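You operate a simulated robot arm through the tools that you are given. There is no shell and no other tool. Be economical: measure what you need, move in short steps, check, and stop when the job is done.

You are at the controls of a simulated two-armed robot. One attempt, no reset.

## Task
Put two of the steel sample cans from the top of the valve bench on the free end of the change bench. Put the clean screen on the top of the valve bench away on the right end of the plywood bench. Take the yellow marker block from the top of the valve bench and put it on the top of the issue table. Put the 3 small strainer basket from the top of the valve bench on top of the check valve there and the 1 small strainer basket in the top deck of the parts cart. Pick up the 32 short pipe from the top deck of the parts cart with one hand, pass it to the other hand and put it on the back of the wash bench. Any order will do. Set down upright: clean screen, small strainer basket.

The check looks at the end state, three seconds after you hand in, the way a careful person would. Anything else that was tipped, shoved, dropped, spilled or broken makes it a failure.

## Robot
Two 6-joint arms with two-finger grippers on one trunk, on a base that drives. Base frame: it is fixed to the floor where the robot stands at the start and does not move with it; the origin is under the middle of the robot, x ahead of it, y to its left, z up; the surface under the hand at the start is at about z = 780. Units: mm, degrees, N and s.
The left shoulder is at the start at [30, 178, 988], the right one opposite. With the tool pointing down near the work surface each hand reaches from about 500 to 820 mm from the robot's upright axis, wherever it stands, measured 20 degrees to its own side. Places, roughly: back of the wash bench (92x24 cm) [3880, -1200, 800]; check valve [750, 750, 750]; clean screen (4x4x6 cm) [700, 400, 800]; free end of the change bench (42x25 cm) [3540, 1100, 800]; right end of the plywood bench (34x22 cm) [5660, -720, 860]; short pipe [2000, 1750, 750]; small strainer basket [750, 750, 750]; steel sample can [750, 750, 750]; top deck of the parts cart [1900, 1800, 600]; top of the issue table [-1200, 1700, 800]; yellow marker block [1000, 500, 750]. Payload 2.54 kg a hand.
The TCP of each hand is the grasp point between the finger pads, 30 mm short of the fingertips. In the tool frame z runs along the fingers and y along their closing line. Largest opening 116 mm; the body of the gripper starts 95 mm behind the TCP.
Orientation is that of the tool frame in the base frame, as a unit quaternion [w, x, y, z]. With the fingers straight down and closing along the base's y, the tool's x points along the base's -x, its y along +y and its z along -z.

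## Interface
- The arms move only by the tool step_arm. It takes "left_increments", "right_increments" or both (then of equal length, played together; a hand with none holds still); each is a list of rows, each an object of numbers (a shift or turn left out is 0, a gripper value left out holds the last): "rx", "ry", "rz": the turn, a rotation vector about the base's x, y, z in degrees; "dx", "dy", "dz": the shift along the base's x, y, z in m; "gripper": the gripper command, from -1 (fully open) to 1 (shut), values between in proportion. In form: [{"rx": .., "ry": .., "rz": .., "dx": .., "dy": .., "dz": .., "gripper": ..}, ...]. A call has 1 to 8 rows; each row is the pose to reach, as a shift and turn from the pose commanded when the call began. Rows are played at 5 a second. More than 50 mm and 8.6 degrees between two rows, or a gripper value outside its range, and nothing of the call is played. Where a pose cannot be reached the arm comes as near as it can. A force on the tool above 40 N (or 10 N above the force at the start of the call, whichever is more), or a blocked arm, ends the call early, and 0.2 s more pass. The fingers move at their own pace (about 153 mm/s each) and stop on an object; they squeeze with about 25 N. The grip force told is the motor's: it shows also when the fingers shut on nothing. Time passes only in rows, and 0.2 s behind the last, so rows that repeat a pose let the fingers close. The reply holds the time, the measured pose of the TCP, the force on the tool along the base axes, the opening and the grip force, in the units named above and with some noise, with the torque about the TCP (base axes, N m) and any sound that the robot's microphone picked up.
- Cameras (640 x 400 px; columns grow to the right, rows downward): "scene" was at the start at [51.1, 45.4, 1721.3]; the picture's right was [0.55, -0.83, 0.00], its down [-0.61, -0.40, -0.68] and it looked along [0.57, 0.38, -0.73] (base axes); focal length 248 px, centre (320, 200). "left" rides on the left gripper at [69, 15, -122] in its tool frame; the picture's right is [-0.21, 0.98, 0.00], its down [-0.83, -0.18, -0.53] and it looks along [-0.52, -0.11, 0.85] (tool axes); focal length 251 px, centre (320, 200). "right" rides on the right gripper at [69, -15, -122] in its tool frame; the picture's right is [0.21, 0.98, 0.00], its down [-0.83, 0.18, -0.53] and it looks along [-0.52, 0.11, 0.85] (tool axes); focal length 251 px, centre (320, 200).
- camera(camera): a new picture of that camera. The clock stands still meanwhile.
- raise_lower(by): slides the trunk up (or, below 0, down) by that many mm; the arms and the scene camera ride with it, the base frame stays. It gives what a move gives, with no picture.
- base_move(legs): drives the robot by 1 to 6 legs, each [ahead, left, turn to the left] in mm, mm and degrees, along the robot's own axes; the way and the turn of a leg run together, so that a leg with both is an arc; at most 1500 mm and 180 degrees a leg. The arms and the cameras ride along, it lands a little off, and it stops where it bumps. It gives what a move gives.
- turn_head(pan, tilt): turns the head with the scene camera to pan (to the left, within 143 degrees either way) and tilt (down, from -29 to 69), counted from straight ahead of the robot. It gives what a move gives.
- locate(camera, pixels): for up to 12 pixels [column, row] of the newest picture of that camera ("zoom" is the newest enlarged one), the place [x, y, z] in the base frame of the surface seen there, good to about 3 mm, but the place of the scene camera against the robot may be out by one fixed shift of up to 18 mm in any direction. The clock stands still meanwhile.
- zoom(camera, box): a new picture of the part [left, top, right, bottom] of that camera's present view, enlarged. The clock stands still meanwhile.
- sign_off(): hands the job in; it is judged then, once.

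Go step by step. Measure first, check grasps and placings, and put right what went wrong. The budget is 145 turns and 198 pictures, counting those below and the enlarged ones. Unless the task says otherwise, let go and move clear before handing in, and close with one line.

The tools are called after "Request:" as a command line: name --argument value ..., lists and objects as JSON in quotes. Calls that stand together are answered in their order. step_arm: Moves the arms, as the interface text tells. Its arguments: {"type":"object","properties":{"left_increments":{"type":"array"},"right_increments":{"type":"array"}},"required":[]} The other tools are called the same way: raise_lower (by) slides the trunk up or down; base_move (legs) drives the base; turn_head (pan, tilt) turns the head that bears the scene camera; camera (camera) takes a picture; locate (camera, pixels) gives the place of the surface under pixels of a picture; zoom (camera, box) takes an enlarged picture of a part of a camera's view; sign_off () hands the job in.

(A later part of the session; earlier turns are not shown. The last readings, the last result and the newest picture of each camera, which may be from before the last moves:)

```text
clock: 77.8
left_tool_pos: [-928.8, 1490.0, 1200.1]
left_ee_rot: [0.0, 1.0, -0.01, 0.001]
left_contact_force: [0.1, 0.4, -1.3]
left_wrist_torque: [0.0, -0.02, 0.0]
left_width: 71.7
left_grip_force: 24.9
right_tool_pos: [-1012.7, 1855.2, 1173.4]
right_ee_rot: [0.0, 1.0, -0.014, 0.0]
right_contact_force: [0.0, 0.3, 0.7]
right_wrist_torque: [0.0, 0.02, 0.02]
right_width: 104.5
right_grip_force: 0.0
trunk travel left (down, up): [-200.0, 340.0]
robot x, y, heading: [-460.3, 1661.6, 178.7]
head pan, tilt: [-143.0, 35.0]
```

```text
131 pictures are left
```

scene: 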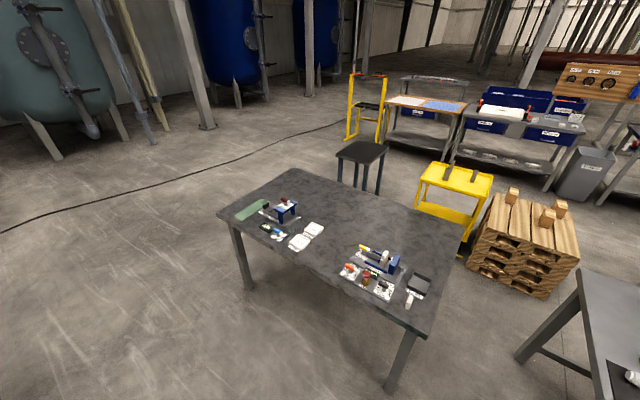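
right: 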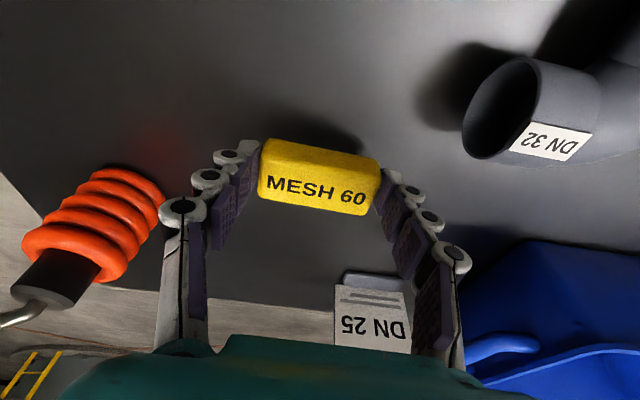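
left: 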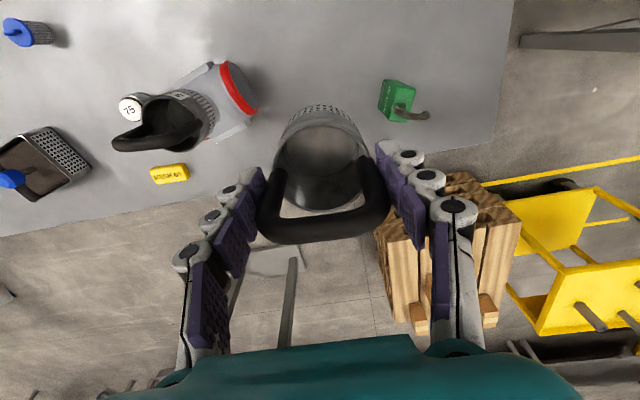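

The dark table (x 274–1004, y 1650–2900) leaves too narrow a gap to the valve bench, so I'd go north around it. I need the hose on the floor, the yellow frame's foot and the stool first.

Request:
locate --camera "scene" --pixels '[[100, 203], [220, 163], [300, 137], [346, 139], [377, 143], [245, 288], [340, 160], [383, 165], [360, 142], [385, 112], [440, 140], [455, 150]]'

Request:
zoom --camera "scene" --box '[320, 60, 640, 260]'

```text
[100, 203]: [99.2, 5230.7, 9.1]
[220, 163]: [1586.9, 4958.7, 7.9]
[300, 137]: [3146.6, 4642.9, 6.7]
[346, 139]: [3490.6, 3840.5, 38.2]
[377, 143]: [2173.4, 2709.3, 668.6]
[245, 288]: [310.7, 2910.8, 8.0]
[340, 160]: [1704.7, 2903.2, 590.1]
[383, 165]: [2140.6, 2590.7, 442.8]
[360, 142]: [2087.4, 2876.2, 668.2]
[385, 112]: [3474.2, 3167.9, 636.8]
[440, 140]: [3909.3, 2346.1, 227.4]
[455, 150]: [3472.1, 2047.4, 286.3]
```

```text
2.00 times, centred on (480, 160) of scene
```

zoom: 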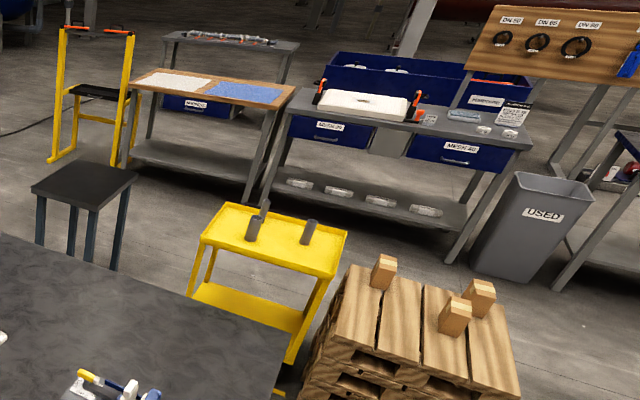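

The floor north of the dark table is free (hose is at y>4600). I'll drive around it to the cart's east side.

Request:
base_move --legs '[[-100, 0, 0], [0, 0, -88.5], [1500, 0, 0], [200, 0, 0], [0, 0, -90], [1500, 0, 0]]'

Request:
turn_head --pan -20 --tilt 30

Request:
camera --camera "scene"

```text
clock: 101.7
left_tool_pos: [1588.1, 3606.5, 1198.2]
left_ee_rot: [0.0, -0.024, 1.0, 0.0]
left_contact_force: [0.9, 0.5, -1.2]
left_wrist_torque: [0.05, 0.02, 0.02]
left_width: 71.6
left_grip_force: 24.6
right_tool_pos: [1698.8, 3249.6, 1174.8]
right_ee_rot: [0.0, -0.019, 1.0, 0.001]
right_contact_force: [0.3, -0.9, -0.2]
right_wrist_torque: [0.01, 0.0, -0.03]
right_width: 104.1
right_grip_force: 0.1
trunk travel left (down, up): [-200.0, 340.0]
robot x, y, heading: [1134.7, 3407.1, 2.1]
head pan, tilt: [-143.0, 35.0]
```

```text
clock: 103.7
left_tool_pos: [1588.3, 3606.2, 1200.5]
left_ee_rot: [0.0, -0.024, 1.0, 0.0]
left_contact_force: [-0.1, 0.5, -0.9]
left_wrist_torque: [0.04, 0.02, 0.0]
left_width: 71.5
left_grip_force: 24.7
right_tool_pos: [1698.4, 3250.4, 1174.0]
right_ee_rot: [0.0, -0.02, 1.0, -0.001]
right_contact_force: [0.2, 0.1, 0.0]
right_wrist_torque: [0.05, 0.02, 0.01]
right_width: 104.3
right_grip_force: 0.0
trunk travel left (down, up): [-200.0, 340.0]
robot x, y, heading: [1134.0, 3407.8, 2.5]
head pan, tilt: [-20.0, 30.0]
```

```text
129 pictures are left
```

scene: 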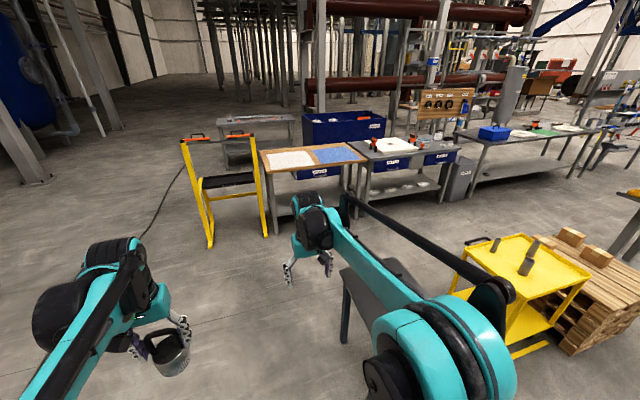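

Way is clear; the yellow frame stays beyond x≈3450. Driving on to the cart's east side.

Request:
base_move --legs '[[0, 0, -2.5], [1460, 0, 0], [0, 0, -90], [1500, 0, 0], [0, 0, -90]]'

Request:
turn_head --pan 0 --tilt 50

Request:
camera --camera "scene"

Request:
camera --camera "right"

Request:
camera --camera "left"

```text
clock: 126.0
left_tool_pos: [2105.7, 1761.4, 1200.3]
left_ee_rot: [0.0, 1.0, -0.007, 0.0]
left_contact_force: [0.3, 0.6, -1.2]
left_wrist_torque: [0.03, 0.01, 0.01]
left_width: 71.4
left_grip_force: 25.6
right_tool_pos: [2018.3, 2126.4, 1174.6]
right_ee_rot: [0.0, 1.0, -0.01, 0.0]
right_contact_force: [-0.5, 0.7, -0.2]
right_wrist_torque: [0.02, 0.01, -0.04]
right_width: 104.4
right_grip_force: 0.0
trunk travel left (down, up): [-200.0, 340.0]
robot x, y, heading: [2572.4, 1930.1, 178.8]
head pan, tilt: [-20.0, 30.0]
```

```text
clock: 126.8
left_tool_pos: [2105.1, 1761.4, 1199.2]
left_ee_rot: [0.0, 1.0, -0.007, 0.0]
left_contact_force: [0.1, -0.1, -1.0]
left_wrist_torque: [0.0, 0.0, -0.04]
left_width: 71.3
left_grip_force: 24.8
right_tool_pos: [2019.2, 2125.0, 1174.4]
right_ee_rot: [0.001, 1.0, -0.012, 0.0]
right_contact_force: [-0.7, -0.8, -0.3]
right_wrist_torque: [0.01, 0.0, 0.02]
right_width: 104.4
right_grip_force: 0.1
trunk travel left (down, up): [-200.0, 340.0]
robot x, y, heading: [2569.4, 1932.1, 178.5]
head pan, tilt: [0.0, 50.0]
```

```text
128 pictures are left
```

scene: 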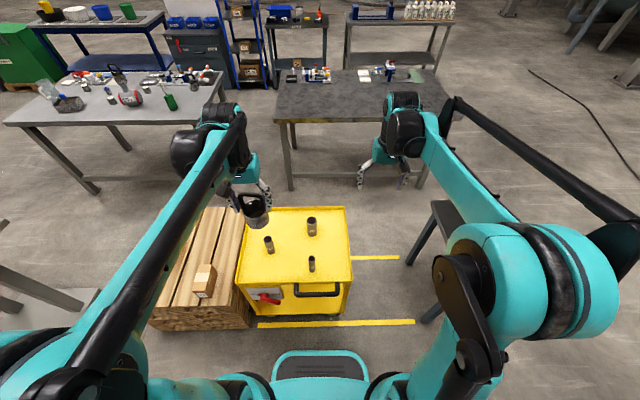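

```text
127 pictures are left
```

right: 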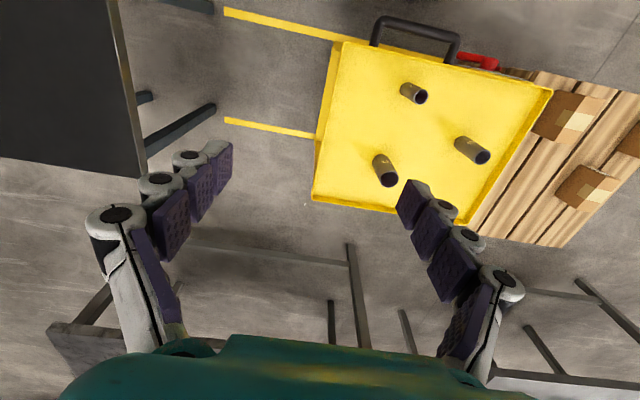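

```text
126 pictures are left
```

left: 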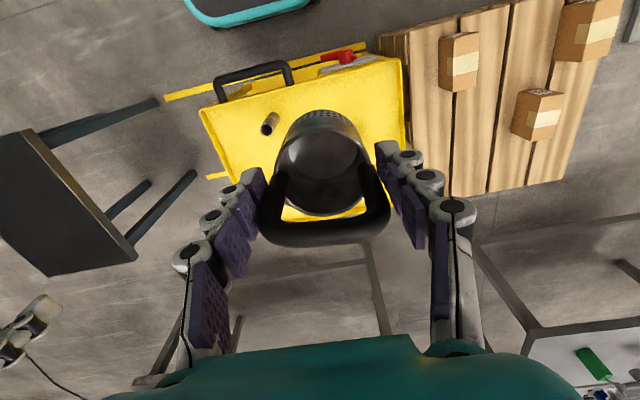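

Three pipes stand on the cart deck; I'll enlarge to read their labels and measure them with the right wrist camera.

Request:
zoom --camera "scene" --box '[230, 190, 360, 310]'

Request:
zoom --camera "right" --box '[360, 60, 520, 210]'

Request:
locate --camera "right" --pixels '[[419, 96], [484, 157], [390, 180], [345, 45], [313, 198], [548, 92], [475, 205], [400, 130], [350, 120], [450, 110], [410, 90], [470, 148]]'

```text
3.33 times, centred on (295, 250) of scene
```

zoom: 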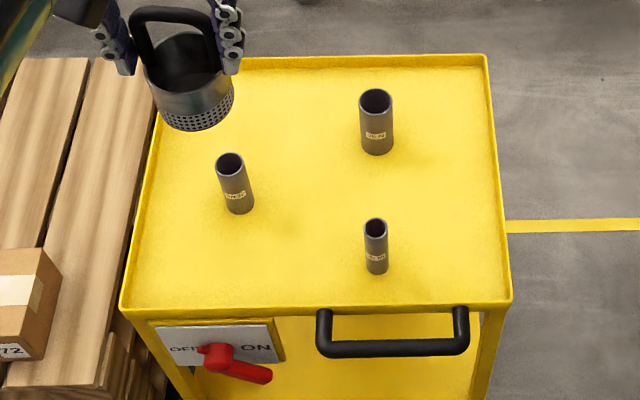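

```text
2.67 times, centred on (440, 135) of right
```

zoom: 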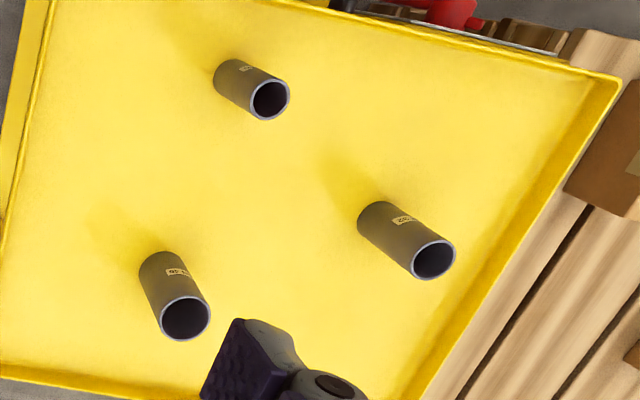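

```text
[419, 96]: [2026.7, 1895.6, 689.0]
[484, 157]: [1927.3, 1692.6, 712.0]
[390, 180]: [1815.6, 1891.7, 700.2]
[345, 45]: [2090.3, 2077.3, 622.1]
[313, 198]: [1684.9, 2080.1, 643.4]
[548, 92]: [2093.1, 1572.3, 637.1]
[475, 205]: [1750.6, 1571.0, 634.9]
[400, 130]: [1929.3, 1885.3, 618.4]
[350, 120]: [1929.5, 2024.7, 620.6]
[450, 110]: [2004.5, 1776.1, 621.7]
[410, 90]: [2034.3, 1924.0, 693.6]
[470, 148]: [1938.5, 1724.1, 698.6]
```

Request:
zoom --camera "scene" --box '[262, 232, 286, 256]'

Request:
zoom --camera "scene" --box '[298, 212, 326, 240]'

Request:
zoom --camera "scene" --box '[300, 250, 324, 276]'

```text
16.00 times, centred on (274, 244) of scene
```

zoom: 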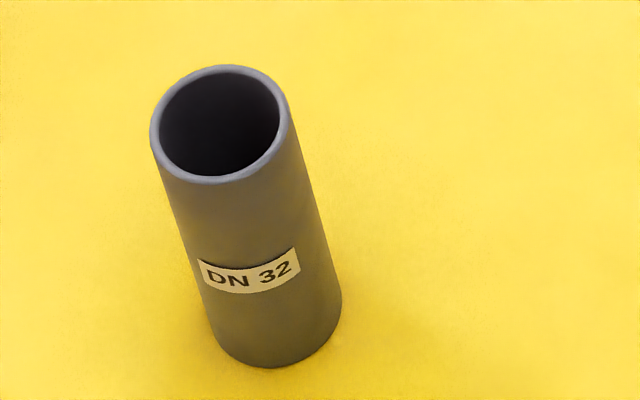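

```text
14.29 times, centred on (312, 226) of scene
```

zoom: 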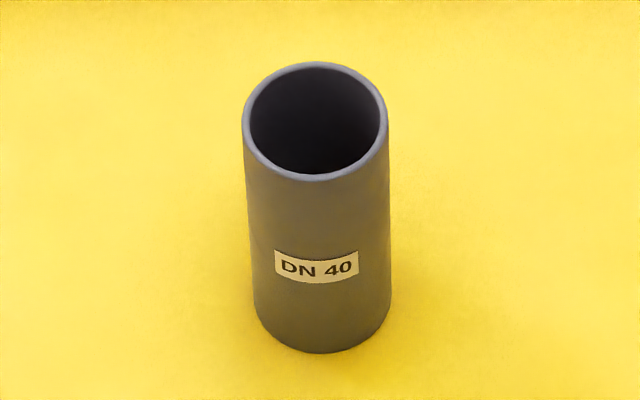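

```text
15.38 times, centred on (312, 263) of scene
```

zoom: 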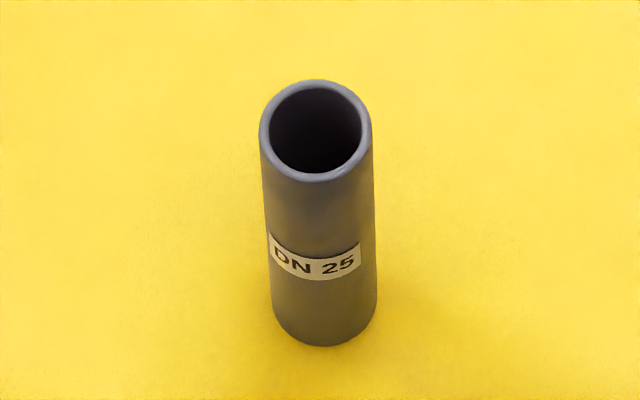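

B at (1932,1700) is DN 32, A is DN 25, C is DN 40. I'll set basket 1 on the free deck area near (2025,1785), deck z≈620.

Request:
step_arm --left_increments '[{"dx": -0.03, "dy": 0.01, "dz": -0.02}, {"dx": -0.06, "dy": 0.02, "dz": -0.05}, {"dx": -0.08, "dy": 0.024, "dz": -0.09}, {"dx": -0.08, "dy": 0.024, "dz": -0.135}, {"dx": -0.08, "dy": 0.024, "dz": -0.18}, {"dx": -0.08, "dy": 0.024, "dz": -0.225}, {"dx": -0.08, "dy": 0.024, "dz": -0.27}, {"dx": -0.08, "dy": 0.024, "dz": -0.31}]'

Request:
step_arm --left_increments '[{"dz": -0.045}, {"dz": -0.09}, {"dz": -0.13}, {"dz": -0.16}, {"dz": -0.165}]'

Request:
camera --camera "scene"

Request:
camera --camera "left"

```text
clock: 128.6
left_tool_pos: [2025.1, 1787.8, 886.5]
left_ee_rot: [0.0, 1.0, -0.007, 0.001]
left_contact_force: [0.1, -1.2, 0.1]
left_wrist_torque: [0.02, -0.03, -0.01]
left_width: 0.3
left_grip_force: 25.3
right_tool_pos: [2016.5, 2124.6, 1173.6]
right_ee_rot: [0.0, 1.0, -0.01, 0.0]
right_contact_force: [0.6, -0.3, 0.4]
right_wrist_torque: [0.04, 0.0, -0.01]
right_width: 104.3
right_grip_force: 0.1
trunk travel left (down, up): [-200.0, 340.0]
robot x, y, heading: [2571.0, 1936.5, 178.8]
head pan, tilt: [0.0, 50.0]
```

```text
clock: 129.8
left_tool_pos: [2025.4, 1788.5, 724.6]
left_ee_rot: [0.001, 1.0, -0.008, 0.0]
left_contact_force: [0.7, 0.0, -0.4]
left_wrist_torque: [-0.03, -0.01, 0.0]
left_width: 0.0
left_grip_force: 25.1
right_tool_pos: [2018.4, 2126.0, 1173.3]
right_ee_rot: [0.0, 1.0, -0.011, 0.0]
right_contact_force: [-0.3, -0.3, 0.8]
right_wrist_torque: [-0.01, -0.01, 0.03]
right_width: 104.1
right_grip_force: 0.1
trunk travel left (down, up): [-200.0, 340.0]
robot x, y, heading: [2569.7, 1932.8, 178.6]
head pan, tilt: [0.0, 50.0]
```

```text
120 pictures are left
```

scene: 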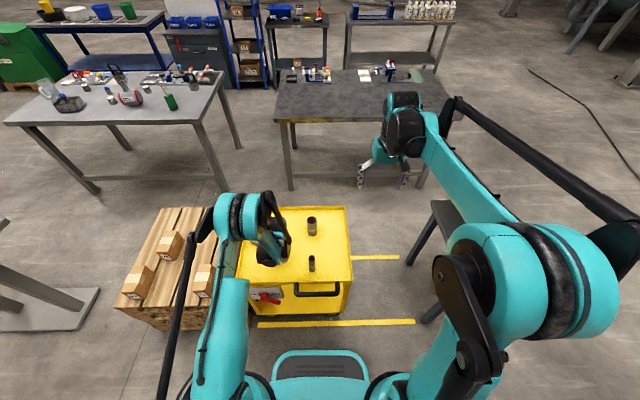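

```text
119 pictures are left
```

left: 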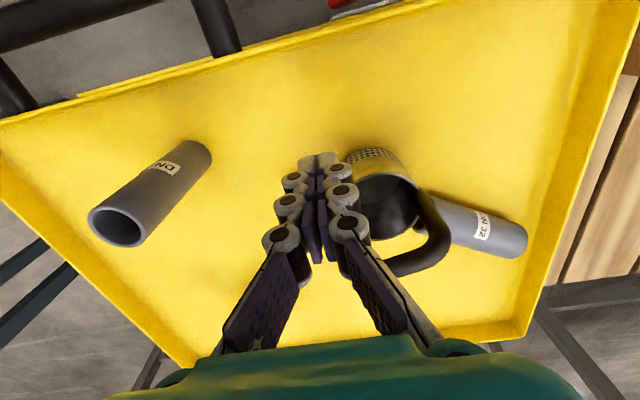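

The left gripper reads 0 mm: the basket slipped out on the way down and lies on the deck by the fingers, and the DN 32 pipe may be affected. I'll raise the hand straight up and inspect.

Request:
step_arm --left_increments '[{"dz": 0.03}, {"dz": 0.075}, {"dz": 0.12}, {"dz": 0.165}, {"dz": 0.21}, {"dz": 0.255}, {"dz": 0.3}, {"dz": 0.345}]'

Request:
camera --camera "left"

Request:
zoom --camera "scene" --box '[220, 190, 360, 310]'

Request:
zoom --camera "right" --box '[360, 60, 520, 210]'

```text
clock: 131.6
left_tool_pos: [2023.6, 1786.5, 1070.3]
left_ee_rot: [0.0, 1.0, -0.007, -0.001]
left_contact_force: [0.0, -0.1, 1.2]
left_wrist_torque: [0.03, 0.02, -0.02]
left_width: 0.0
left_grip_force: 25.1
right_tool_pos: [2019.3, 2125.8, 1174.1]
right_ee_rot: [-0.001, 1.0, -0.011, 0.0]
right_contact_force: [0.9, 0.2, 0.2]
right_wrist_torque: [-0.04, 0.0, 0.0]
right_width: 104.4
right_grip_force: 0.1
trunk travel left (down, up): [-200.0, 340.0]
robot x, y, heading: [2571.8, 1931.5, 178.8]
head pan, tilt: [0.0, 50.0]
```

```text
118 pictures are left
```

left: 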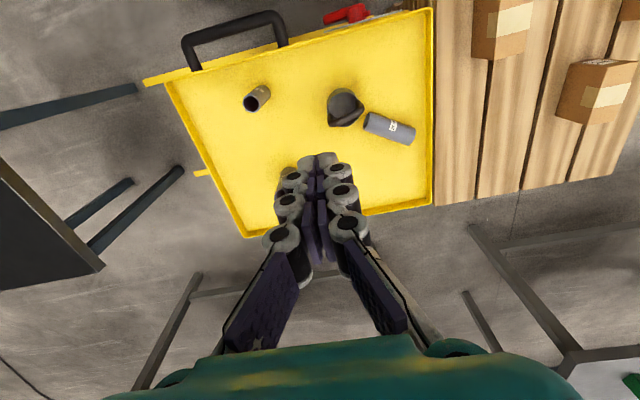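

```text
3.33 times, centred on (290, 250) of scene
```

zoom: 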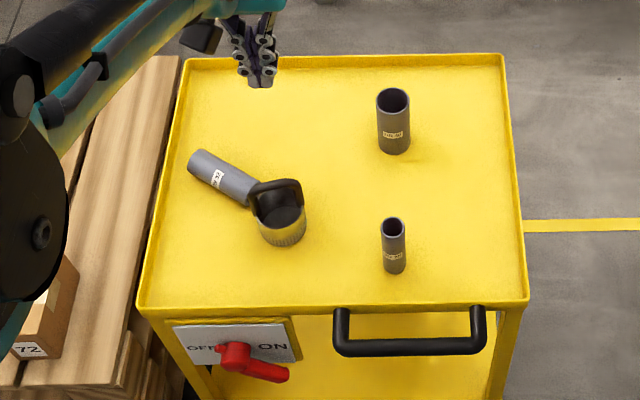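

```text
2.67 times, centred on (440, 135) of right
```

zoom: 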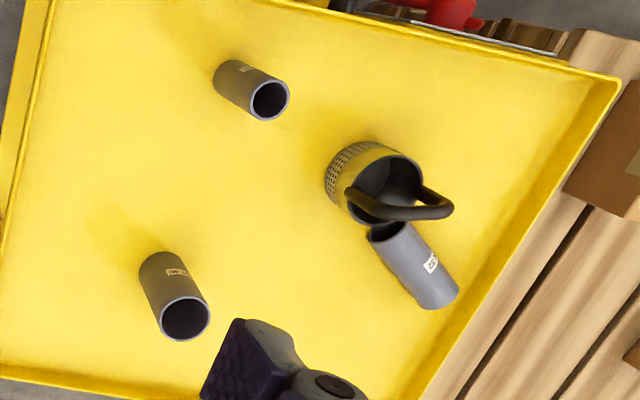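

The basket landed upright on the deck, knocking over the DN 32 pipe (which I'm to move anyway). I'll inspect the basket closely and measure the lying pipe.

Request:
zoom --camera "scene" --box '[254, 230, 302, 270]'

Request:
zoom --camera "left" --box '[300, 70, 440, 160]'

Request:
locate --camera "left" --pixels '[[372, 120], [380, 123], [390, 127], [400, 132], [408, 136], [345, 110], [335, 95], [355, 100], [350, 170], [425, 100], [345, 125], [257, 98]]'

```text
10.00 times, centred on (278, 250) of scene
```

zoom: 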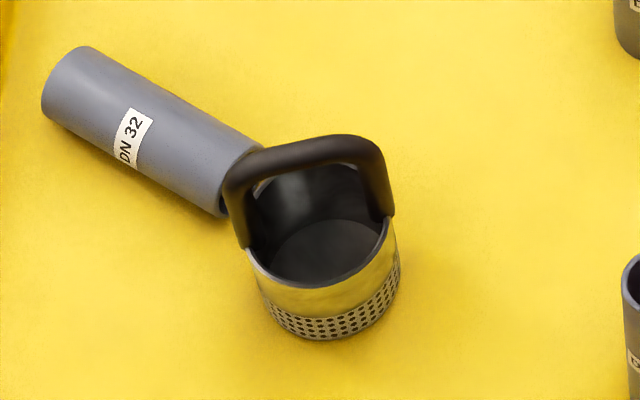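

```text
4.44 times, centred on (370, 115) of left
```

zoom: 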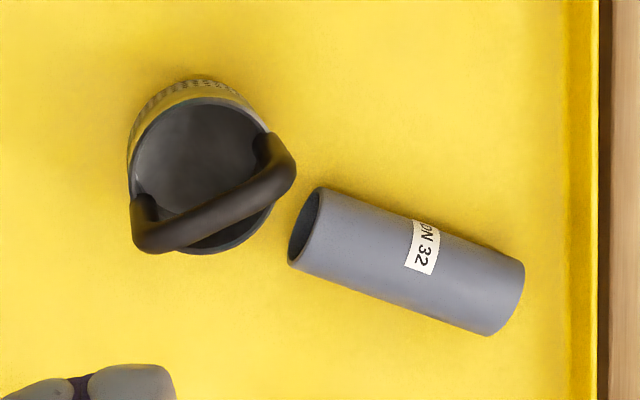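

```text
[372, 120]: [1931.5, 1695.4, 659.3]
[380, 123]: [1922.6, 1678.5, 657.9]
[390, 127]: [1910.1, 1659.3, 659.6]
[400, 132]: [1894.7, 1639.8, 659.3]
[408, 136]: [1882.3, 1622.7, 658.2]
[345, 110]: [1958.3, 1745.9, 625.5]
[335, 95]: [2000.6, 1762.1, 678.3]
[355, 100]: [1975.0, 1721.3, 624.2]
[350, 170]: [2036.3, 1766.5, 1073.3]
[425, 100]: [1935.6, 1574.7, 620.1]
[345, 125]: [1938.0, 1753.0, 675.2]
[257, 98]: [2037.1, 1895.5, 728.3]
```

The basket stands upright and stays. The pipe lies from about (1939,1709) to (1877,1615), axis z≈640; I'll turn the left tool +57° and hover over the end away from the basket.

Request:
step_arm --left_increments '[{"dx": -0.016, "dy": -0.018, "rz": 7, "gripper": -0.55}, {"dx": -0.032, "dy": -0.036, "rz": 14, "gripper": -0.55}, {"dx": -0.048, "dy": -0.054, "rz": 21}, {"dx": -0.064, "dy": -0.072, "rz": 28, "dz": -0.02}, {"dx": -0.08, "dy": -0.09, "rz": 35, "dz": -0.05}, {"dx": -0.096, "dy": -0.108, "rz": 42, "dz": -0.08}, {"dx": -0.112, "dy": -0.126, "rz": 49, "dz": -0.11}, {"dx": -0.128, "dy": -0.144, "rz": 56.5, "dz": -0.14}]'

Request:
step_arm --left_increments '[{"dz": -0.04}, {"dz": -0.08}, {"dz": -0.12}, {"dz": -0.15}]'

Request:
camera --camera "left"

```text
clock: 133.4
left_tool_pos: [1899.1, 1639.8, 930.5]
left_ee_rot: [0.0, 0.883, 0.47, 0.001]
left_contact_force: [-0.5, -0.4, -0.1]
left_wrist_torque: [0.04, -0.01, 0.01]
left_width: 89.9
left_grip_force: 0.0
right_tool_pos: [2017.9, 2124.2, 1173.2]
right_ee_rot: [0.0, 1.0, -0.01, 0.001]
right_contact_force: [0.3, -0.1, 0.3]
right_wrist_torque: [-0.01, -0.05, -0.01]
right_width: 104.5
right_grip_force: 0.0
trunk travel left (down, up): [-200.0, 340.0]
robot x, y, heading: [2572.4, 1934.3, 178.7]
head pan, tilt: [0.0, 50.0]
```

```text
clock: 134.4
left_tool_pos: [1898.1, 1642.2, 778.6]
left_ee_rot: [-0.001, 0.884, 0.467, 0.001]
left_contact_force: [0.5, -0.7, -0.1]
left_wrist_torque: [0.03, -0.02, -0.02]
left_width: 90.0
left_grip_force: 0.1
right_tool_pos: [2017.6, 2124.8, 1174.1]
right_ee_rot: [0.0, 1.0, -0.01, 0.0]
right_contact_force: [-0.8, -0.3, -0.1]
right_wrist_torque: [-0.04, -0.01, -0.04]
right_width: 104.4
right_grip_force: 0.1
trunk travel left (down, up): [-200.0, 340.0]
robot x, y, heading: [2573.7, 1935.5, 178.7]
head pan, tilt: [0.0, 50.0]
```

```text
113 pictures are left
```

left: 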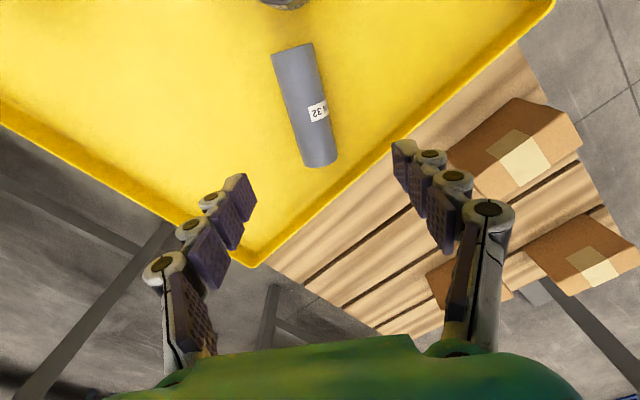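

Request:
locate --camera "left" --pixels '[[292, 50], [297, 75], [303, 100], [310, 125], [315, 150], [319, 162], [284, 90], [320, 85], [345, 215]]'

```text
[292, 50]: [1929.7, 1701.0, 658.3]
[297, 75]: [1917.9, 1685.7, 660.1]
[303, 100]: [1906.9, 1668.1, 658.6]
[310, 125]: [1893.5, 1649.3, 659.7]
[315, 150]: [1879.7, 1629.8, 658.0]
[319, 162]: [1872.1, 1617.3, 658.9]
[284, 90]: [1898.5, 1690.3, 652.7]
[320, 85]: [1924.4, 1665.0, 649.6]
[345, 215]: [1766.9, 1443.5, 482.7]
```

The tool's x matches the pipe axis; I shift 9 mm, descend to z≈653 and close, then lift.

Request:
step_arm --left_increments '[{"dx": -0.009, "dy": -0.002, "dz": -0.04}, {"dx": -0.009, "dy": -0.002, "dz": -0.085}, {"dx": -0.009, "dy": -0.002, "dz": -0.115}, {"dx": -0.009, "dy": -0.002, "dz": -0.125}, {"dx": -0.009, "dy": -0.002, "dz": -0.125, "gripper": 0.3}, {"dx": -0.009, "dy": -0.002, "dz": -0.125, "gripper": 1}, {"dx": -0.009, "dy": -0.002, "dz": -0.125, "gripper": 1}, {"dx": -0.009, "dy": -0.002, "dz": -0.125, "gripper": 1}]'

Request:
step_arm --left_increments '[{"dz": 0.02}, {"dz": 0.05}, {"dz": 0.09}, {"dz": 0.13}, {"dz": 0.17}, {"dz": 0.21}, {"dz": 0.25}, {"dz": 0.29}]'

Request:
camera --camera "left"

Request:
zoom --camera "scene" --box '[200, 150, 400, 320]'

```text
clock: 136.2
left_tool_pos: [1904.7, 1642.1, 684.3]
left_ee_rot: [0.0, 0.884, 0.468, -0.002]
left_contact_force: [3.5, 2.7, 27.8]
left_wrist_torque: [0.06, -0.09, 0.05]
left_width: 6.0
left_grip_force: 25.1
left hand out of reach, approached as far as the arm can: row 3, 4, 5, 6, 7, 8
right_tool_pos: [2019.2, 2128.0, 1175.4]
right_ee_rot: [0.0, 1.0, -0.011, -0.001]
right_contact_force: [-0.1, 0.1, 0.2]
right_wrist_torque: [0.01, -0.03, 0.03]
right_width: 104.3
right_grip_force: 0.1
trunk travel left (down, up): [-200.0, 340.0]
robot x, y, heading: [2572.8, 1933.6, 178.8]
head pan, tilt: [0.0, 50.0]
stopped in row 8 (left hand): the force on the tool passed its limit at 56 N (the readings are from after the stop); the commanded pose is now the measured one
```

```text
clock: 138.0
left_tool_pos: [1906.0, 1640.5, 976.2]
left_ee_rot: [-0.001, 0.884, 0.468, -0.002]
left_contact_force: [-0.2, -0.3, 0.7]
left_wrist_torque: [0.0, 0.04, 0.0]
left_width: 0.0
left_grip_force: 24.9
right_tool_pos: [2017.3, 2126.4, 1175.0]
right_ee_rot: [0.0, 1.0, -0.01, -0.001]
right_contact_force: [-0.2, 0.8, 0.4]
right_wrist_torque: [-0.01, -0.01, 0.0]
right_width: 104.2
right_grip_force: 0.0
trunk travel left (down, up): [-200.0, 340.0]
robot x, y, heading: [2571.2, 1933.6, 178.9]
head pan, tilt: [0.0, 50.0]
```

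```text
112 pictures are left
```

left: 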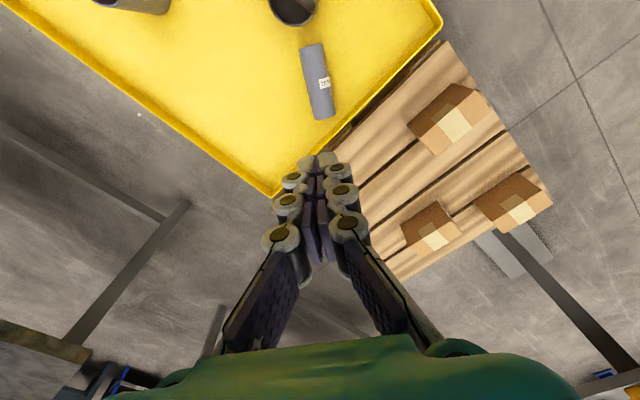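

```text
2.35 times, centred on (300, 235) of scene
```

zoom: 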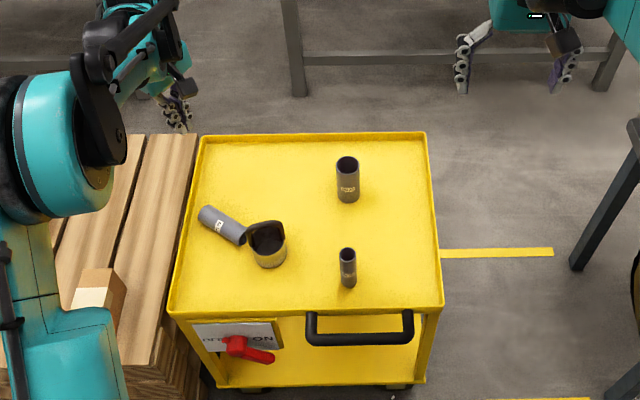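

The hand couldn't reach that low and closed above the pipe; nothing moved. I'll lower the trunk 110 mm, reopen, and retry.

Request:
raise_lower --by -110

Request:
step_arm --left_increments '[{"gripper": -0.55, "dx": -0.015}, {"gripper": -0.55, "dx": -0.015, "dz": -0.04}, {"gripper": -0.55, "dx": -0.015, "dz": -0.08}]'

Request:
camera --camera "left"

```text
clock: 139.4
left_tool_pos: [1906.4, 1640.4, 866.0]
left_ee_rot: [0.0, 0.884, 0.467, -0.001]
left_contact_force: [-0.1, -0.5, 0.0]
left_wrist_torque: [0.01, 0.0, 0.02]
left_width: 0.0
left_grip_force: 24.7
right_tool_pos: [2017.8, 2125.1, 1063.9]
right_ee_rot: [0.0, 1.0, -0.01, 0.0]
right_contact_force: [0.0, -0.1, -0.4]
right_wrist_torque: [0.02, 0.05, 0.04]
right_width: 104.4
right_grip_force: 0.0
trunk travel left (down, up): [-90.0, 450.0]
robot x, y, heading: [2573.4, 1929.6, 178.8]
head pan, tilt: [0.0, 50.0]
```

```text
clock: 140.2
left_tool_pos: [1889.9, 1642.3, 783.4]
left_ee_rot: [-0.001, 0.884, 0.467, -0.001]
left_contact_force: [-0.6, -0.3, -0.2]
left_wrist_torque: [0.02, -0.01, 0.0]
left_width: 89.8
left_grip_force: 0.1
right_tool_pos: [2017.5, 2125.6, 1063.2]
right_ee_rot: [0.0, 1.0, -0.011, 0.0]
right_contact_force: [-0.5, 0.0, 0.7]
right_wrist_torque: [0.0, -0.01, -0.01]
right_width: 104.3
right_grip_force: 0.0
trunk travel left (down, up): [-90.0, 450.0]
robot x, y, heading: [2572.8, 1931.7, 178.8]
head pan, tilt: [0.0, 50.0]
```

```text
110 pictures are left
```

left: 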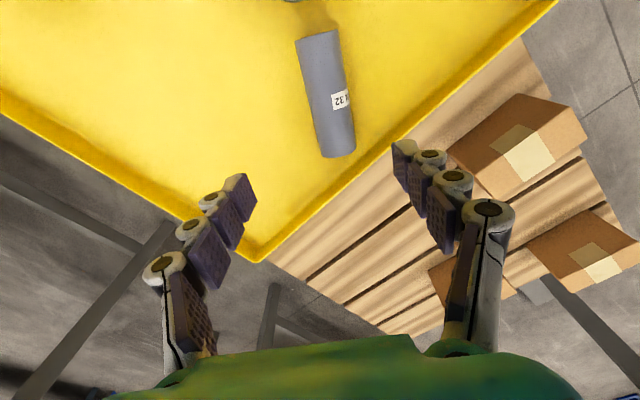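

Request:
locate --camera "left" --pixels '[[317, 35], [322, 60], [328, 90], [334, 120], [338, 150], [310, 85], [344, 80]]'

```text
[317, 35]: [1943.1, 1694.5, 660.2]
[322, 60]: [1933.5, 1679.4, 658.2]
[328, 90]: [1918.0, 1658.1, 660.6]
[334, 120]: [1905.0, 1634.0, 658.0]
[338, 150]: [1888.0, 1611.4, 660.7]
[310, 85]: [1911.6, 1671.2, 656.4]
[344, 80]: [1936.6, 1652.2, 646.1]
```

The pipe rolled ~15 mm; its centre is now (1915,1653). I'll correct by +12.5,−9 mm and descend, closing only at depth.

Request:
step_arm --left_increments '[{"dx": 0.0125, "dy": -0.009, "dz": -0.03}, {"dx": 0.0125, "dy": -0.009, "dz": -0.07}, {"dx": 0.0125, "dy": -0.009, "dz": -0.11}, {"dx": 0.0125, "dy": -0.009, "dz": -0.129}, {"dx": 0.0125, "dy": -0.009, "dz": -0.129}]'

Request:
camera --camera "left"

```text
clock: 141.4
left_tool_pos: [1902.5, 1630.4, 655.9]
left_ee_rot: [0.0, 0.884, 0.467, -0.001]
left_contact_force: [-0.1, 0.4, 0.9]
left_wrist_torque: [-0.01, -0.05, -0.02]
left_width: 90.0
left_grip_force: 0.0
right_tool_pos: [2016.9, 2125.3, 1064.4]
right_ee_rot: [-0.001, 1.0, -0.011, 0.0]
right_contact_force: [0.1, 0.1, -0.3]
right_wrist_torque: [0.0, 0.02, -0.01]
right_width: 104.4
right_grip_force: 0.0
trunk travel left (down, up): [-90.0, 450.0]
robot x, y, heading: [2568.3, 1933.8, 178.6]
head pan, tilt: [0.0, 50.0]
```

```text
109 pictures are left
```

left: 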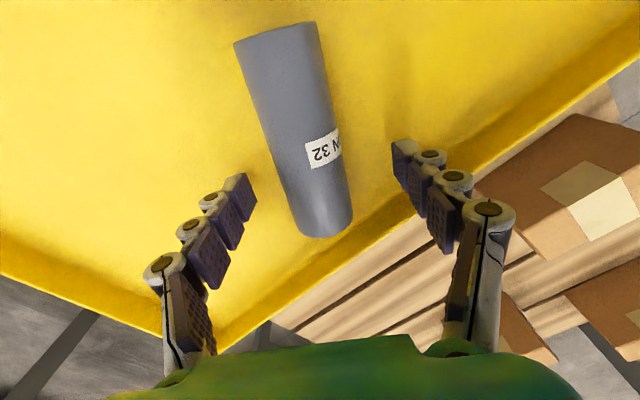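

The pipe lies centred between the pads at the right depth. Closing and lifting a little.

Request:
step_arm --left_increments '[{"dz": -0.001, "gripper": 0.0}, {"dz": -0.001, "gripper": 1}, {"dz": -0.001, "gripper": 1}, {"dz": -0.001, "gripper": 1}, {"dz": 0.03}, {"dz": 0.07}, {"dz": 0.11}, {"dz": 0.15}]'

Request:
camera --camera "left"

```text
clock: 143.2
left_tool_pos: [1902.6, 1632.9, 808.5]
left_ee_rot: [-0.001, 0.884, 0.467, 0.0]
left_contact_force: [-0.3, 0.3, -0.2]
left_wrist_torque: [-0.02, 0.02, 0.0]
left_width: 37.5
left_grip_force: 25.3
right_tool_pos: [2018.1, 2125.7, 1063.8]
right_ee_rot: [0.001, 1.0, -0.011, 0.0]
right_contact_force: [0.7, -0.1, -0.7]
right_wrist_torque: [0.01, -0.01, 0.0]
right_width: 104.3
right_grip_force: 0.1
trunk travel left (down, up): [-90.0, 450.0]
robot x, y, heading: [2570.3, 1933.3, 178.7]
head pan, tilt: [0.0, 50.0]
```

```text
108 pictures are left
```

left: 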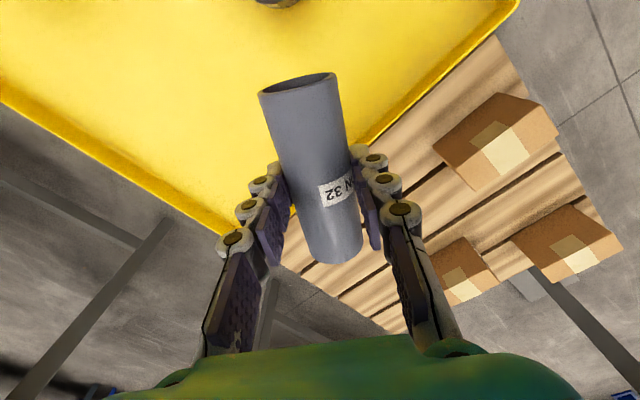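

Pipe held (37.5 mm). I'll raise the trunk again, square the left tool and bring the pipe to the middle in front of the robot for the hand-over.

Request:
raise_lower --by 110

Request:
step_arm --left_increments '[{"dx": 0.005, "dy": 0.0, "dz": 0.04, "rz": -7}, {"dx": 0.015, "dy": 0.03, "dz": 0.07, "rz": -14}, {"dx": 0.025, "dy": 0.07, "dz": 0.09, "rz": -21}, {"dx": 0.035, "dy": 0.11, "dz": 0.1, "rz": -28}, {"dx": 0.045, "dy": 0.15, "dz": 0.11, "rz": -35}, {"dx": 0.055, "dy": 0.19, "dz": 0.12, "rz": -42}, {"dx": 0.065, "dy": 0.23, "dz": 0.12, "rz": -49}, {"dx": 0.078, "dy": 0.267, "dz": 0.12, "rz": -56.5}]'

Request:
camera --camera "left"

Request:
camera --camera "scene"

```text
clock: 144.7
left_tool_pos: [1902.5, 1633.5, 916.6]
left_ee_rot: [-0.001, 0.884, 0.468, -0.001]
left_contact_force: [-0.6, -0.2, -0.6]
left_wrist_torque: [-0.03, -0.02, -0.04]
left_width: 37.4
left_grip_force: 24.7
right_tool_pos: [2016.8, 2125.4, 1173.9]
right_ee_rot: [-0.001, 1.0, -0.01, -0.001]
right_contact_force: [0.3, -0.6, -0.1]
right_wrist_torque: [0.04, -0.04, 0.0]
right_width: 104.3
right_grip_force: 0.1
trunk travel left (down, up): [-200.0, 340.0]
robot x, y, heading: [2571.6, 1933.6, 178.7]
head pan, tilt: [0.0, 50.0]
```

```text
clock: 146.5
left_tool_pos: [1976.9, 1902.9, 1037.1]
left_ee_rot: [-0.001, 1.0, -0.007, -0.001]
left_contact_force: [0.9, -0.1, -0.9]
left_wrist_torque: [-0.01, 0.01, 0.03]
left_width: 37.4
left_grip_force: 25.7
right_tool_pos: [2018.8, 2124.4, 1174.0]
right_ee_rot: [0.0, 1.0, -0.011, 0.0]
right_contact_force: [0.5, -0.3, 0.1]
right_wrist_torque: [0.0, 0.01, 0.01]
right_width: 104.3
right_grip_force: 0.0
trunk travel left (down, up): [-200.0, 340.0]
robot x, y, heading: [2574.1, 1932.4, 179.1]
head pan, tilt: [0.0, 50.0]
```

```text
107 pictures are left
```

left: 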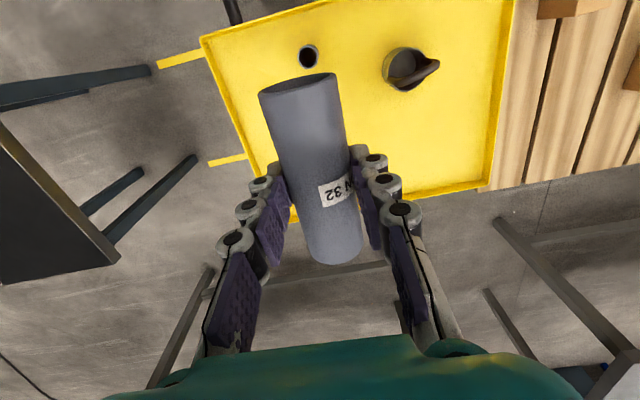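

```text
106 pictures are left
```

scene: 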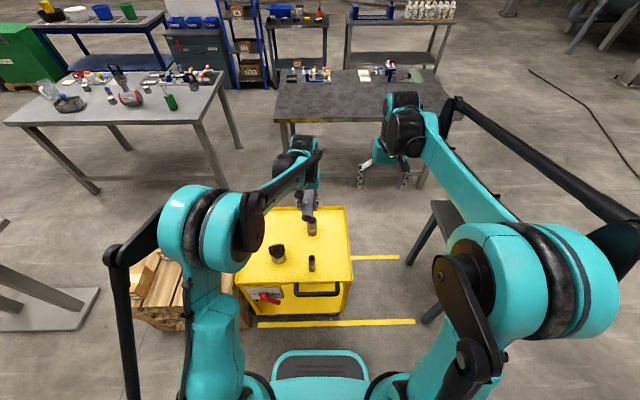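

Pipe axis is along the robot's forward line with its free end towards me. I'll roll the left hand +40° and the right −40° into a V, with the right at standoff.

Request:
step_arm --left_increments '[{"rx": 8}, {"rx": 16}, {"rx": 24}, {"rx": 32}, {"rx": 40}, {"rx": 40}]' --right_increments '[{"rx": -8, "dx": 0.002, "dy": -0.02, "dz": -0.01}, {"rx": -16, "dx": 0.004, "dy": -0.045, "dz": -0.02}, {"rx": -24, "dx": 0.006, "dy": -0.07, "dz": -0.03}, {"rx": -32, "dx": 0.008, "dy": -0.1, "dz": -0.043}, {"rx": -40, "dx": 0.008, "dy": -0.135, "dz": -0.056}, {"rx": -40, "dx": 0.008, "dy": -0.135, "dz": -0.056}]'

Request:
camera --camera "left"

Request:
camera --camera "right"

Request:
zoom --camera "scene" --box '[220, 110, 420, 270]'

```text
clock: 147.9
left_tool_pos: [1980.7, 1900.0, 1037.1]
left_ee_rot: [-0.343, 0.939, -0.006, -0.003]
left_contact_force: [0.0, 0.1, -1.0]
left_wrist_torque: [-0.03, 0.0, 0.05]
left_width: 37.1
left_grip_force: 25.1
right_tool_pos: [2027.2, 1990.4, 1118.1]
right_ee_rot: [0.343, 0.939, -0.011, 0.004]
right_contact_force: [-0.2, -0.4, 0.1]
right_wrist_torque: [0.01, 0.0, -0.02]
right_width: 104.4
right_grip_force: 0.1
trunk travel left (down, up): [-200.0, 340.0]
robot x, y, heading: [2570.4, 1934.6, 178.8]
head pan, tilt: [0.0, 50.0]
```

```text
105 pictures are left
```

left: 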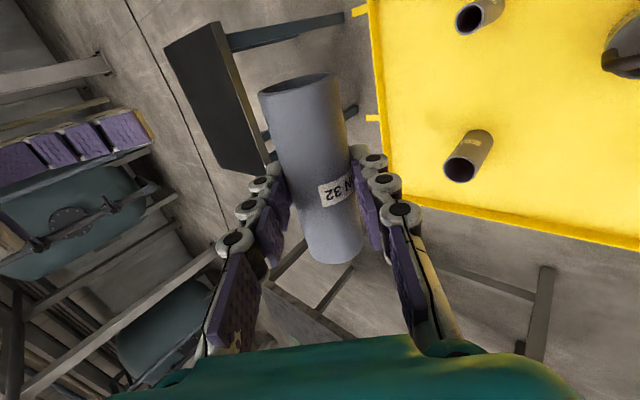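

```text
104 pictures are left
```

right: 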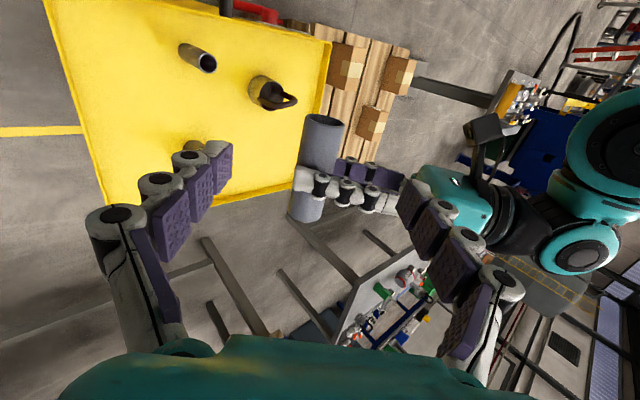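

```text
2.50 times, centred on (320, 190) of scene
```

zoom: 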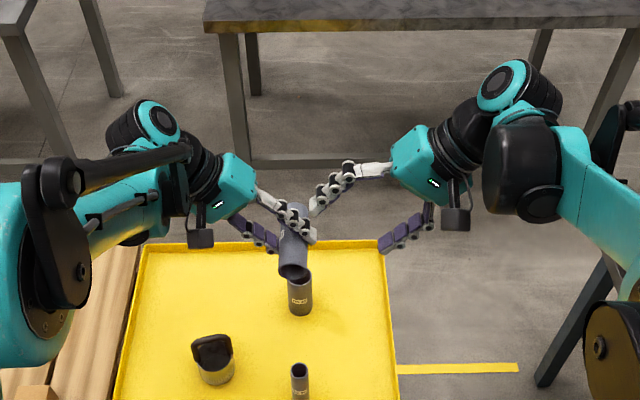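

The V works. I'll measure the pipe in the right wrist view: free end near (322,125), left fingers at (325,185).

Request:
locate --camera "right" --pixels '[[322, 135], [318, 145], [315, 158], [305, 205], [322, 118], [306, 150], [334, 150]]'

Request:
locate --camera "left" --pixels '[[300, 95], [308, 130], [315, 165], [335, 250], [298, 75]]'

```text
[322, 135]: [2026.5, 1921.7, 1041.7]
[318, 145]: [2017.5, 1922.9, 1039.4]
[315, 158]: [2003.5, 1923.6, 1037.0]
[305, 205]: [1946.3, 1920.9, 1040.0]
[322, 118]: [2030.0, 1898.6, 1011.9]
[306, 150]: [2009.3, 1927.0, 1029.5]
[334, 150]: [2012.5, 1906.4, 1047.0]
```

```text
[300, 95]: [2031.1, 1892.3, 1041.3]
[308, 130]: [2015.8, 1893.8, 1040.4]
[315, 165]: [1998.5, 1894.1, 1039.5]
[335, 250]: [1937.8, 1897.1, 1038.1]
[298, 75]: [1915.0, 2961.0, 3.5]
```

Pipe axis is at y≈1908, z≈1025.5, spanning x 1933–2037; the left pads sit at 1980. I'll bring the right hand in at x≈2021 along its axis and check.

Request:
step_arm --right_increments '[{"dx": -0.006, "dy": -0.02, "dz": -0.022}, {"dx": -0.006, "dy": -0.04, "dz": -0.045}, {"dx": -0.006, "dy": -0.06, "dz": -0.067}, {"dx": -0.006, "dy": -0.076, "dz": -0.085}, {"dx": -0.006, "dy": -0.076, "dz": -0.085}]'

Request:
camera --camera "right"

Request:
zoom --camera "scene" --box '[220, 110, 420, 270]'

```text
clock: 149.1
left_tool_pos: [1979.9, 1899.7, 1037.7]
left_ee_rot: [-0.343, 0.939, -0.005, -0.002]
left_contact_force: [-0.2, -0.7, -0.7]
left_wrist_torque: [-0.01, -0.01, -0.02]
left_width: 37.4
left_grip_force: 25.1
right_tool_pos: [2018.1, 1912.6, 1035.4]
right_ee_rot: [0.342, 0.94, -0.01, 0.004]
right_contact_force: [-0.7, -0.8, -0.3]
right_wrist_torque: [0.02, 0.02, 0.0]
right_width: 104.5
right_grip_force: 0.1
trunk travel left (down, up): [-200.0, 340.0]
robot x, y, heading: [2573.6, 1934.0, 178.8]
head pan, tilt: [0.0, 50.0]
```

```text
102 pictures are left
```

right: 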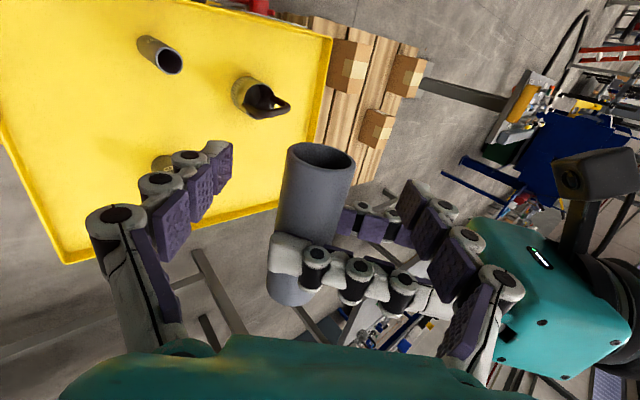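

```text
2.50 times, centred on (320, 190) of scene
```

zoom: 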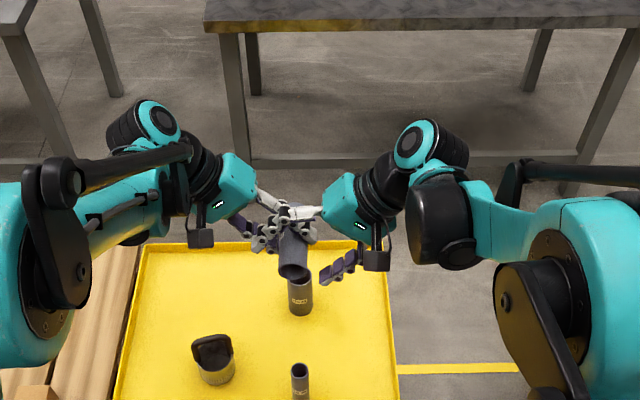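

By numbers the fingers clear each other by ~16 mm; I'll add 5 mm and close the right hand.

Request:
step_arm --right_increments '[{"dx": 0.005}, {"dx": 0.005, "gripper": -0.4}, {"dx": 0.005, "gripper": 0}, {"dx": 0.005, "gripper": 0.2}, {"dx": 0.005, "gripper": 1}, {"dx": 0.005, "gripper": 1}, {"dx": 0.005, "gripper": 1}]'

Request:
camera --camera "right"

```text
clock: 150.7
left_tool_pos: [1980.1, 1899.7, 1036.7]
left_ee_rot: [-0.343, 0.939, -0.006, -0.002]
left_contact_force: [0.9, -6.5, 5.7]
left_wrist_torque: [-0.06, 0.04, -0.02]
left_width: 37.6
left_grip_force: 25.2
right_tool_pos: [2023.4, 1913.9, 1036.1]
right_ee_rot: [0.341, 0.94, -0.011, 0.003]
right_contact_force: [0.3, 6.1, -5.1]
right_wrist_torque: [0.06, -0.34, -0.23]
right_width: 37.3
right_grip_force: 24.9
trunk travel left (down, up): [-200.0, 340.0]
robot x, y, heading: [2568.5, 1930.5, 178.5]
head pan, tilt: [0.0, 50.0]
```

```text
100 pictures are left
```

right: 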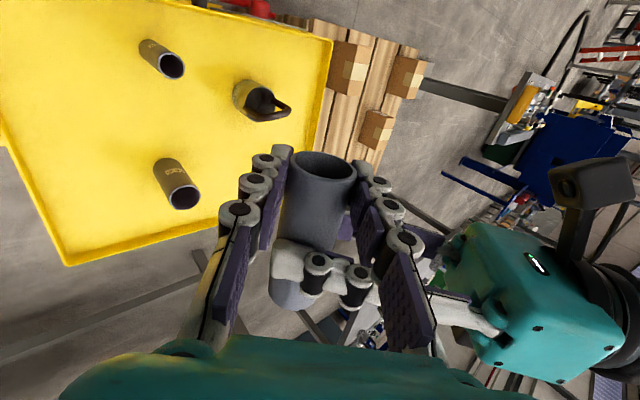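

The right hand holds the pipe (37.3 mm). I'll open the left and withdraw it along its own axis.

Request:
step_arm --left_increments '[{"gripper": 0.0}, {"gripper": -0.4}, {"gripper": -0.4}, {"dy": -0.026, "dz": 0.03, "gripper": -0.4}, {"dy": -0.058, "dz": 0.068}, {"dy": -0.09, "dz": 0.1}, {"dy": -0.13, "dz": 0.12}, {"dy": -0.17, "dz": 0.135}]'

Request:
step_arm --left_increments '[{"rx": -8, "dy": -0.02}, {"rx": -16, "dy": -0.04}, {"rx": -24, "dy": -0.05}, {"rx": -32, "dy": -0.05}, {"rx": -40, "dy": -0.05}]' --right_increments '[{"dy": 0.03, "dz": 0.02, "rx": 8}, {"dy": 0.06, "dz": 0.04, "rx": 16}, {"dy": 0.1, "dz": 0.06, "rx": 24}, {"dy": 0.14, "dz": 0.08, "rx": 32}, {"dy": 0.18, "dz": 0.1, "rx": 40}]'

Request:
camera --camera "right"

Request:
camera --camera "left"

```text
clock: 152.5
left_tool_pos: [1979.1, 1728.3, 1171.7]
left_ee_rot: [-0.343, 0.939, -0.006, -0.003]
left_contact_force: [0.3, 0.2, -1.1]
left_wrist_torque: [0.02, 0.02, -0.02]
left_width: 81.6
left_grip_force: 0.2
right_tool_pos: [2024.0, 1912.6, 1034.0]
right_ee_rot: [0.341, 0.94, -0.011, 0.003]
right_contact_force: [0.1, 0.2, 0.8]
right_wrist_torque: [0.01, -0.06, 0.01]
right_width: 37.7
right_grip_force: 25.0
trunk travel left (down, up): [-200.0, 340.0]
robot x, y, heading: [2575.2, 1933.4, 178.8]
head pan, tilt: [0.0, 50.0]
```

```text
clock: 153.7
left_tool_pos: [1980.4, 1680.7, 1172.1]
left_ee_rot: [0.001, 1.0, -0.006, 0.0]
left_contact_force: [0.6, 0.2, 0.0]
left_wrist_torque: [-0.02, 0.04, 0.01]
left_width: 81.3
left_grip_force: 0.1
right_tool_pos: [2024.3, 2097.3, 1131.1]
right_ee_rot: [-0.001, 1.0, -0.01, 0.0]
right_contact_force: [-0.6, -0.4, -0.3]
right_wrist_torque: [0.01, -0.06, 0.0]
right_width: 37.6
right_grip_force: 24.4
trunk travel left (down, up): [-200.0, 340.0]
robot x, y, heading: [2571.0, 1936.3, 179.2]
head pan, tilt: [0.0, 50.0]
```

```text
99 pictures are left
```

right: 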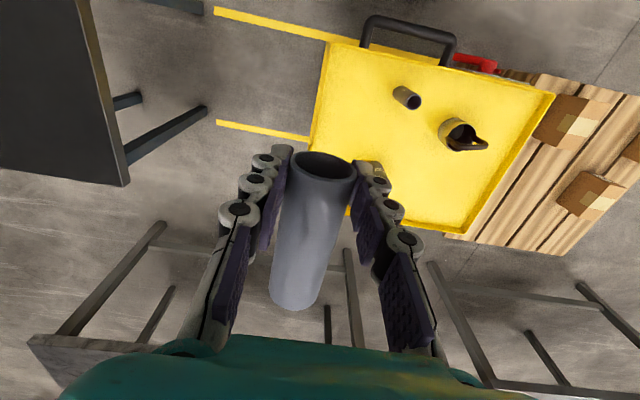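

```text
98 pictures are left
```

left: 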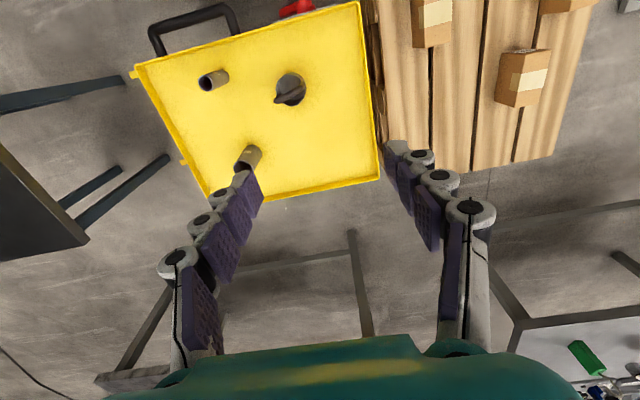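

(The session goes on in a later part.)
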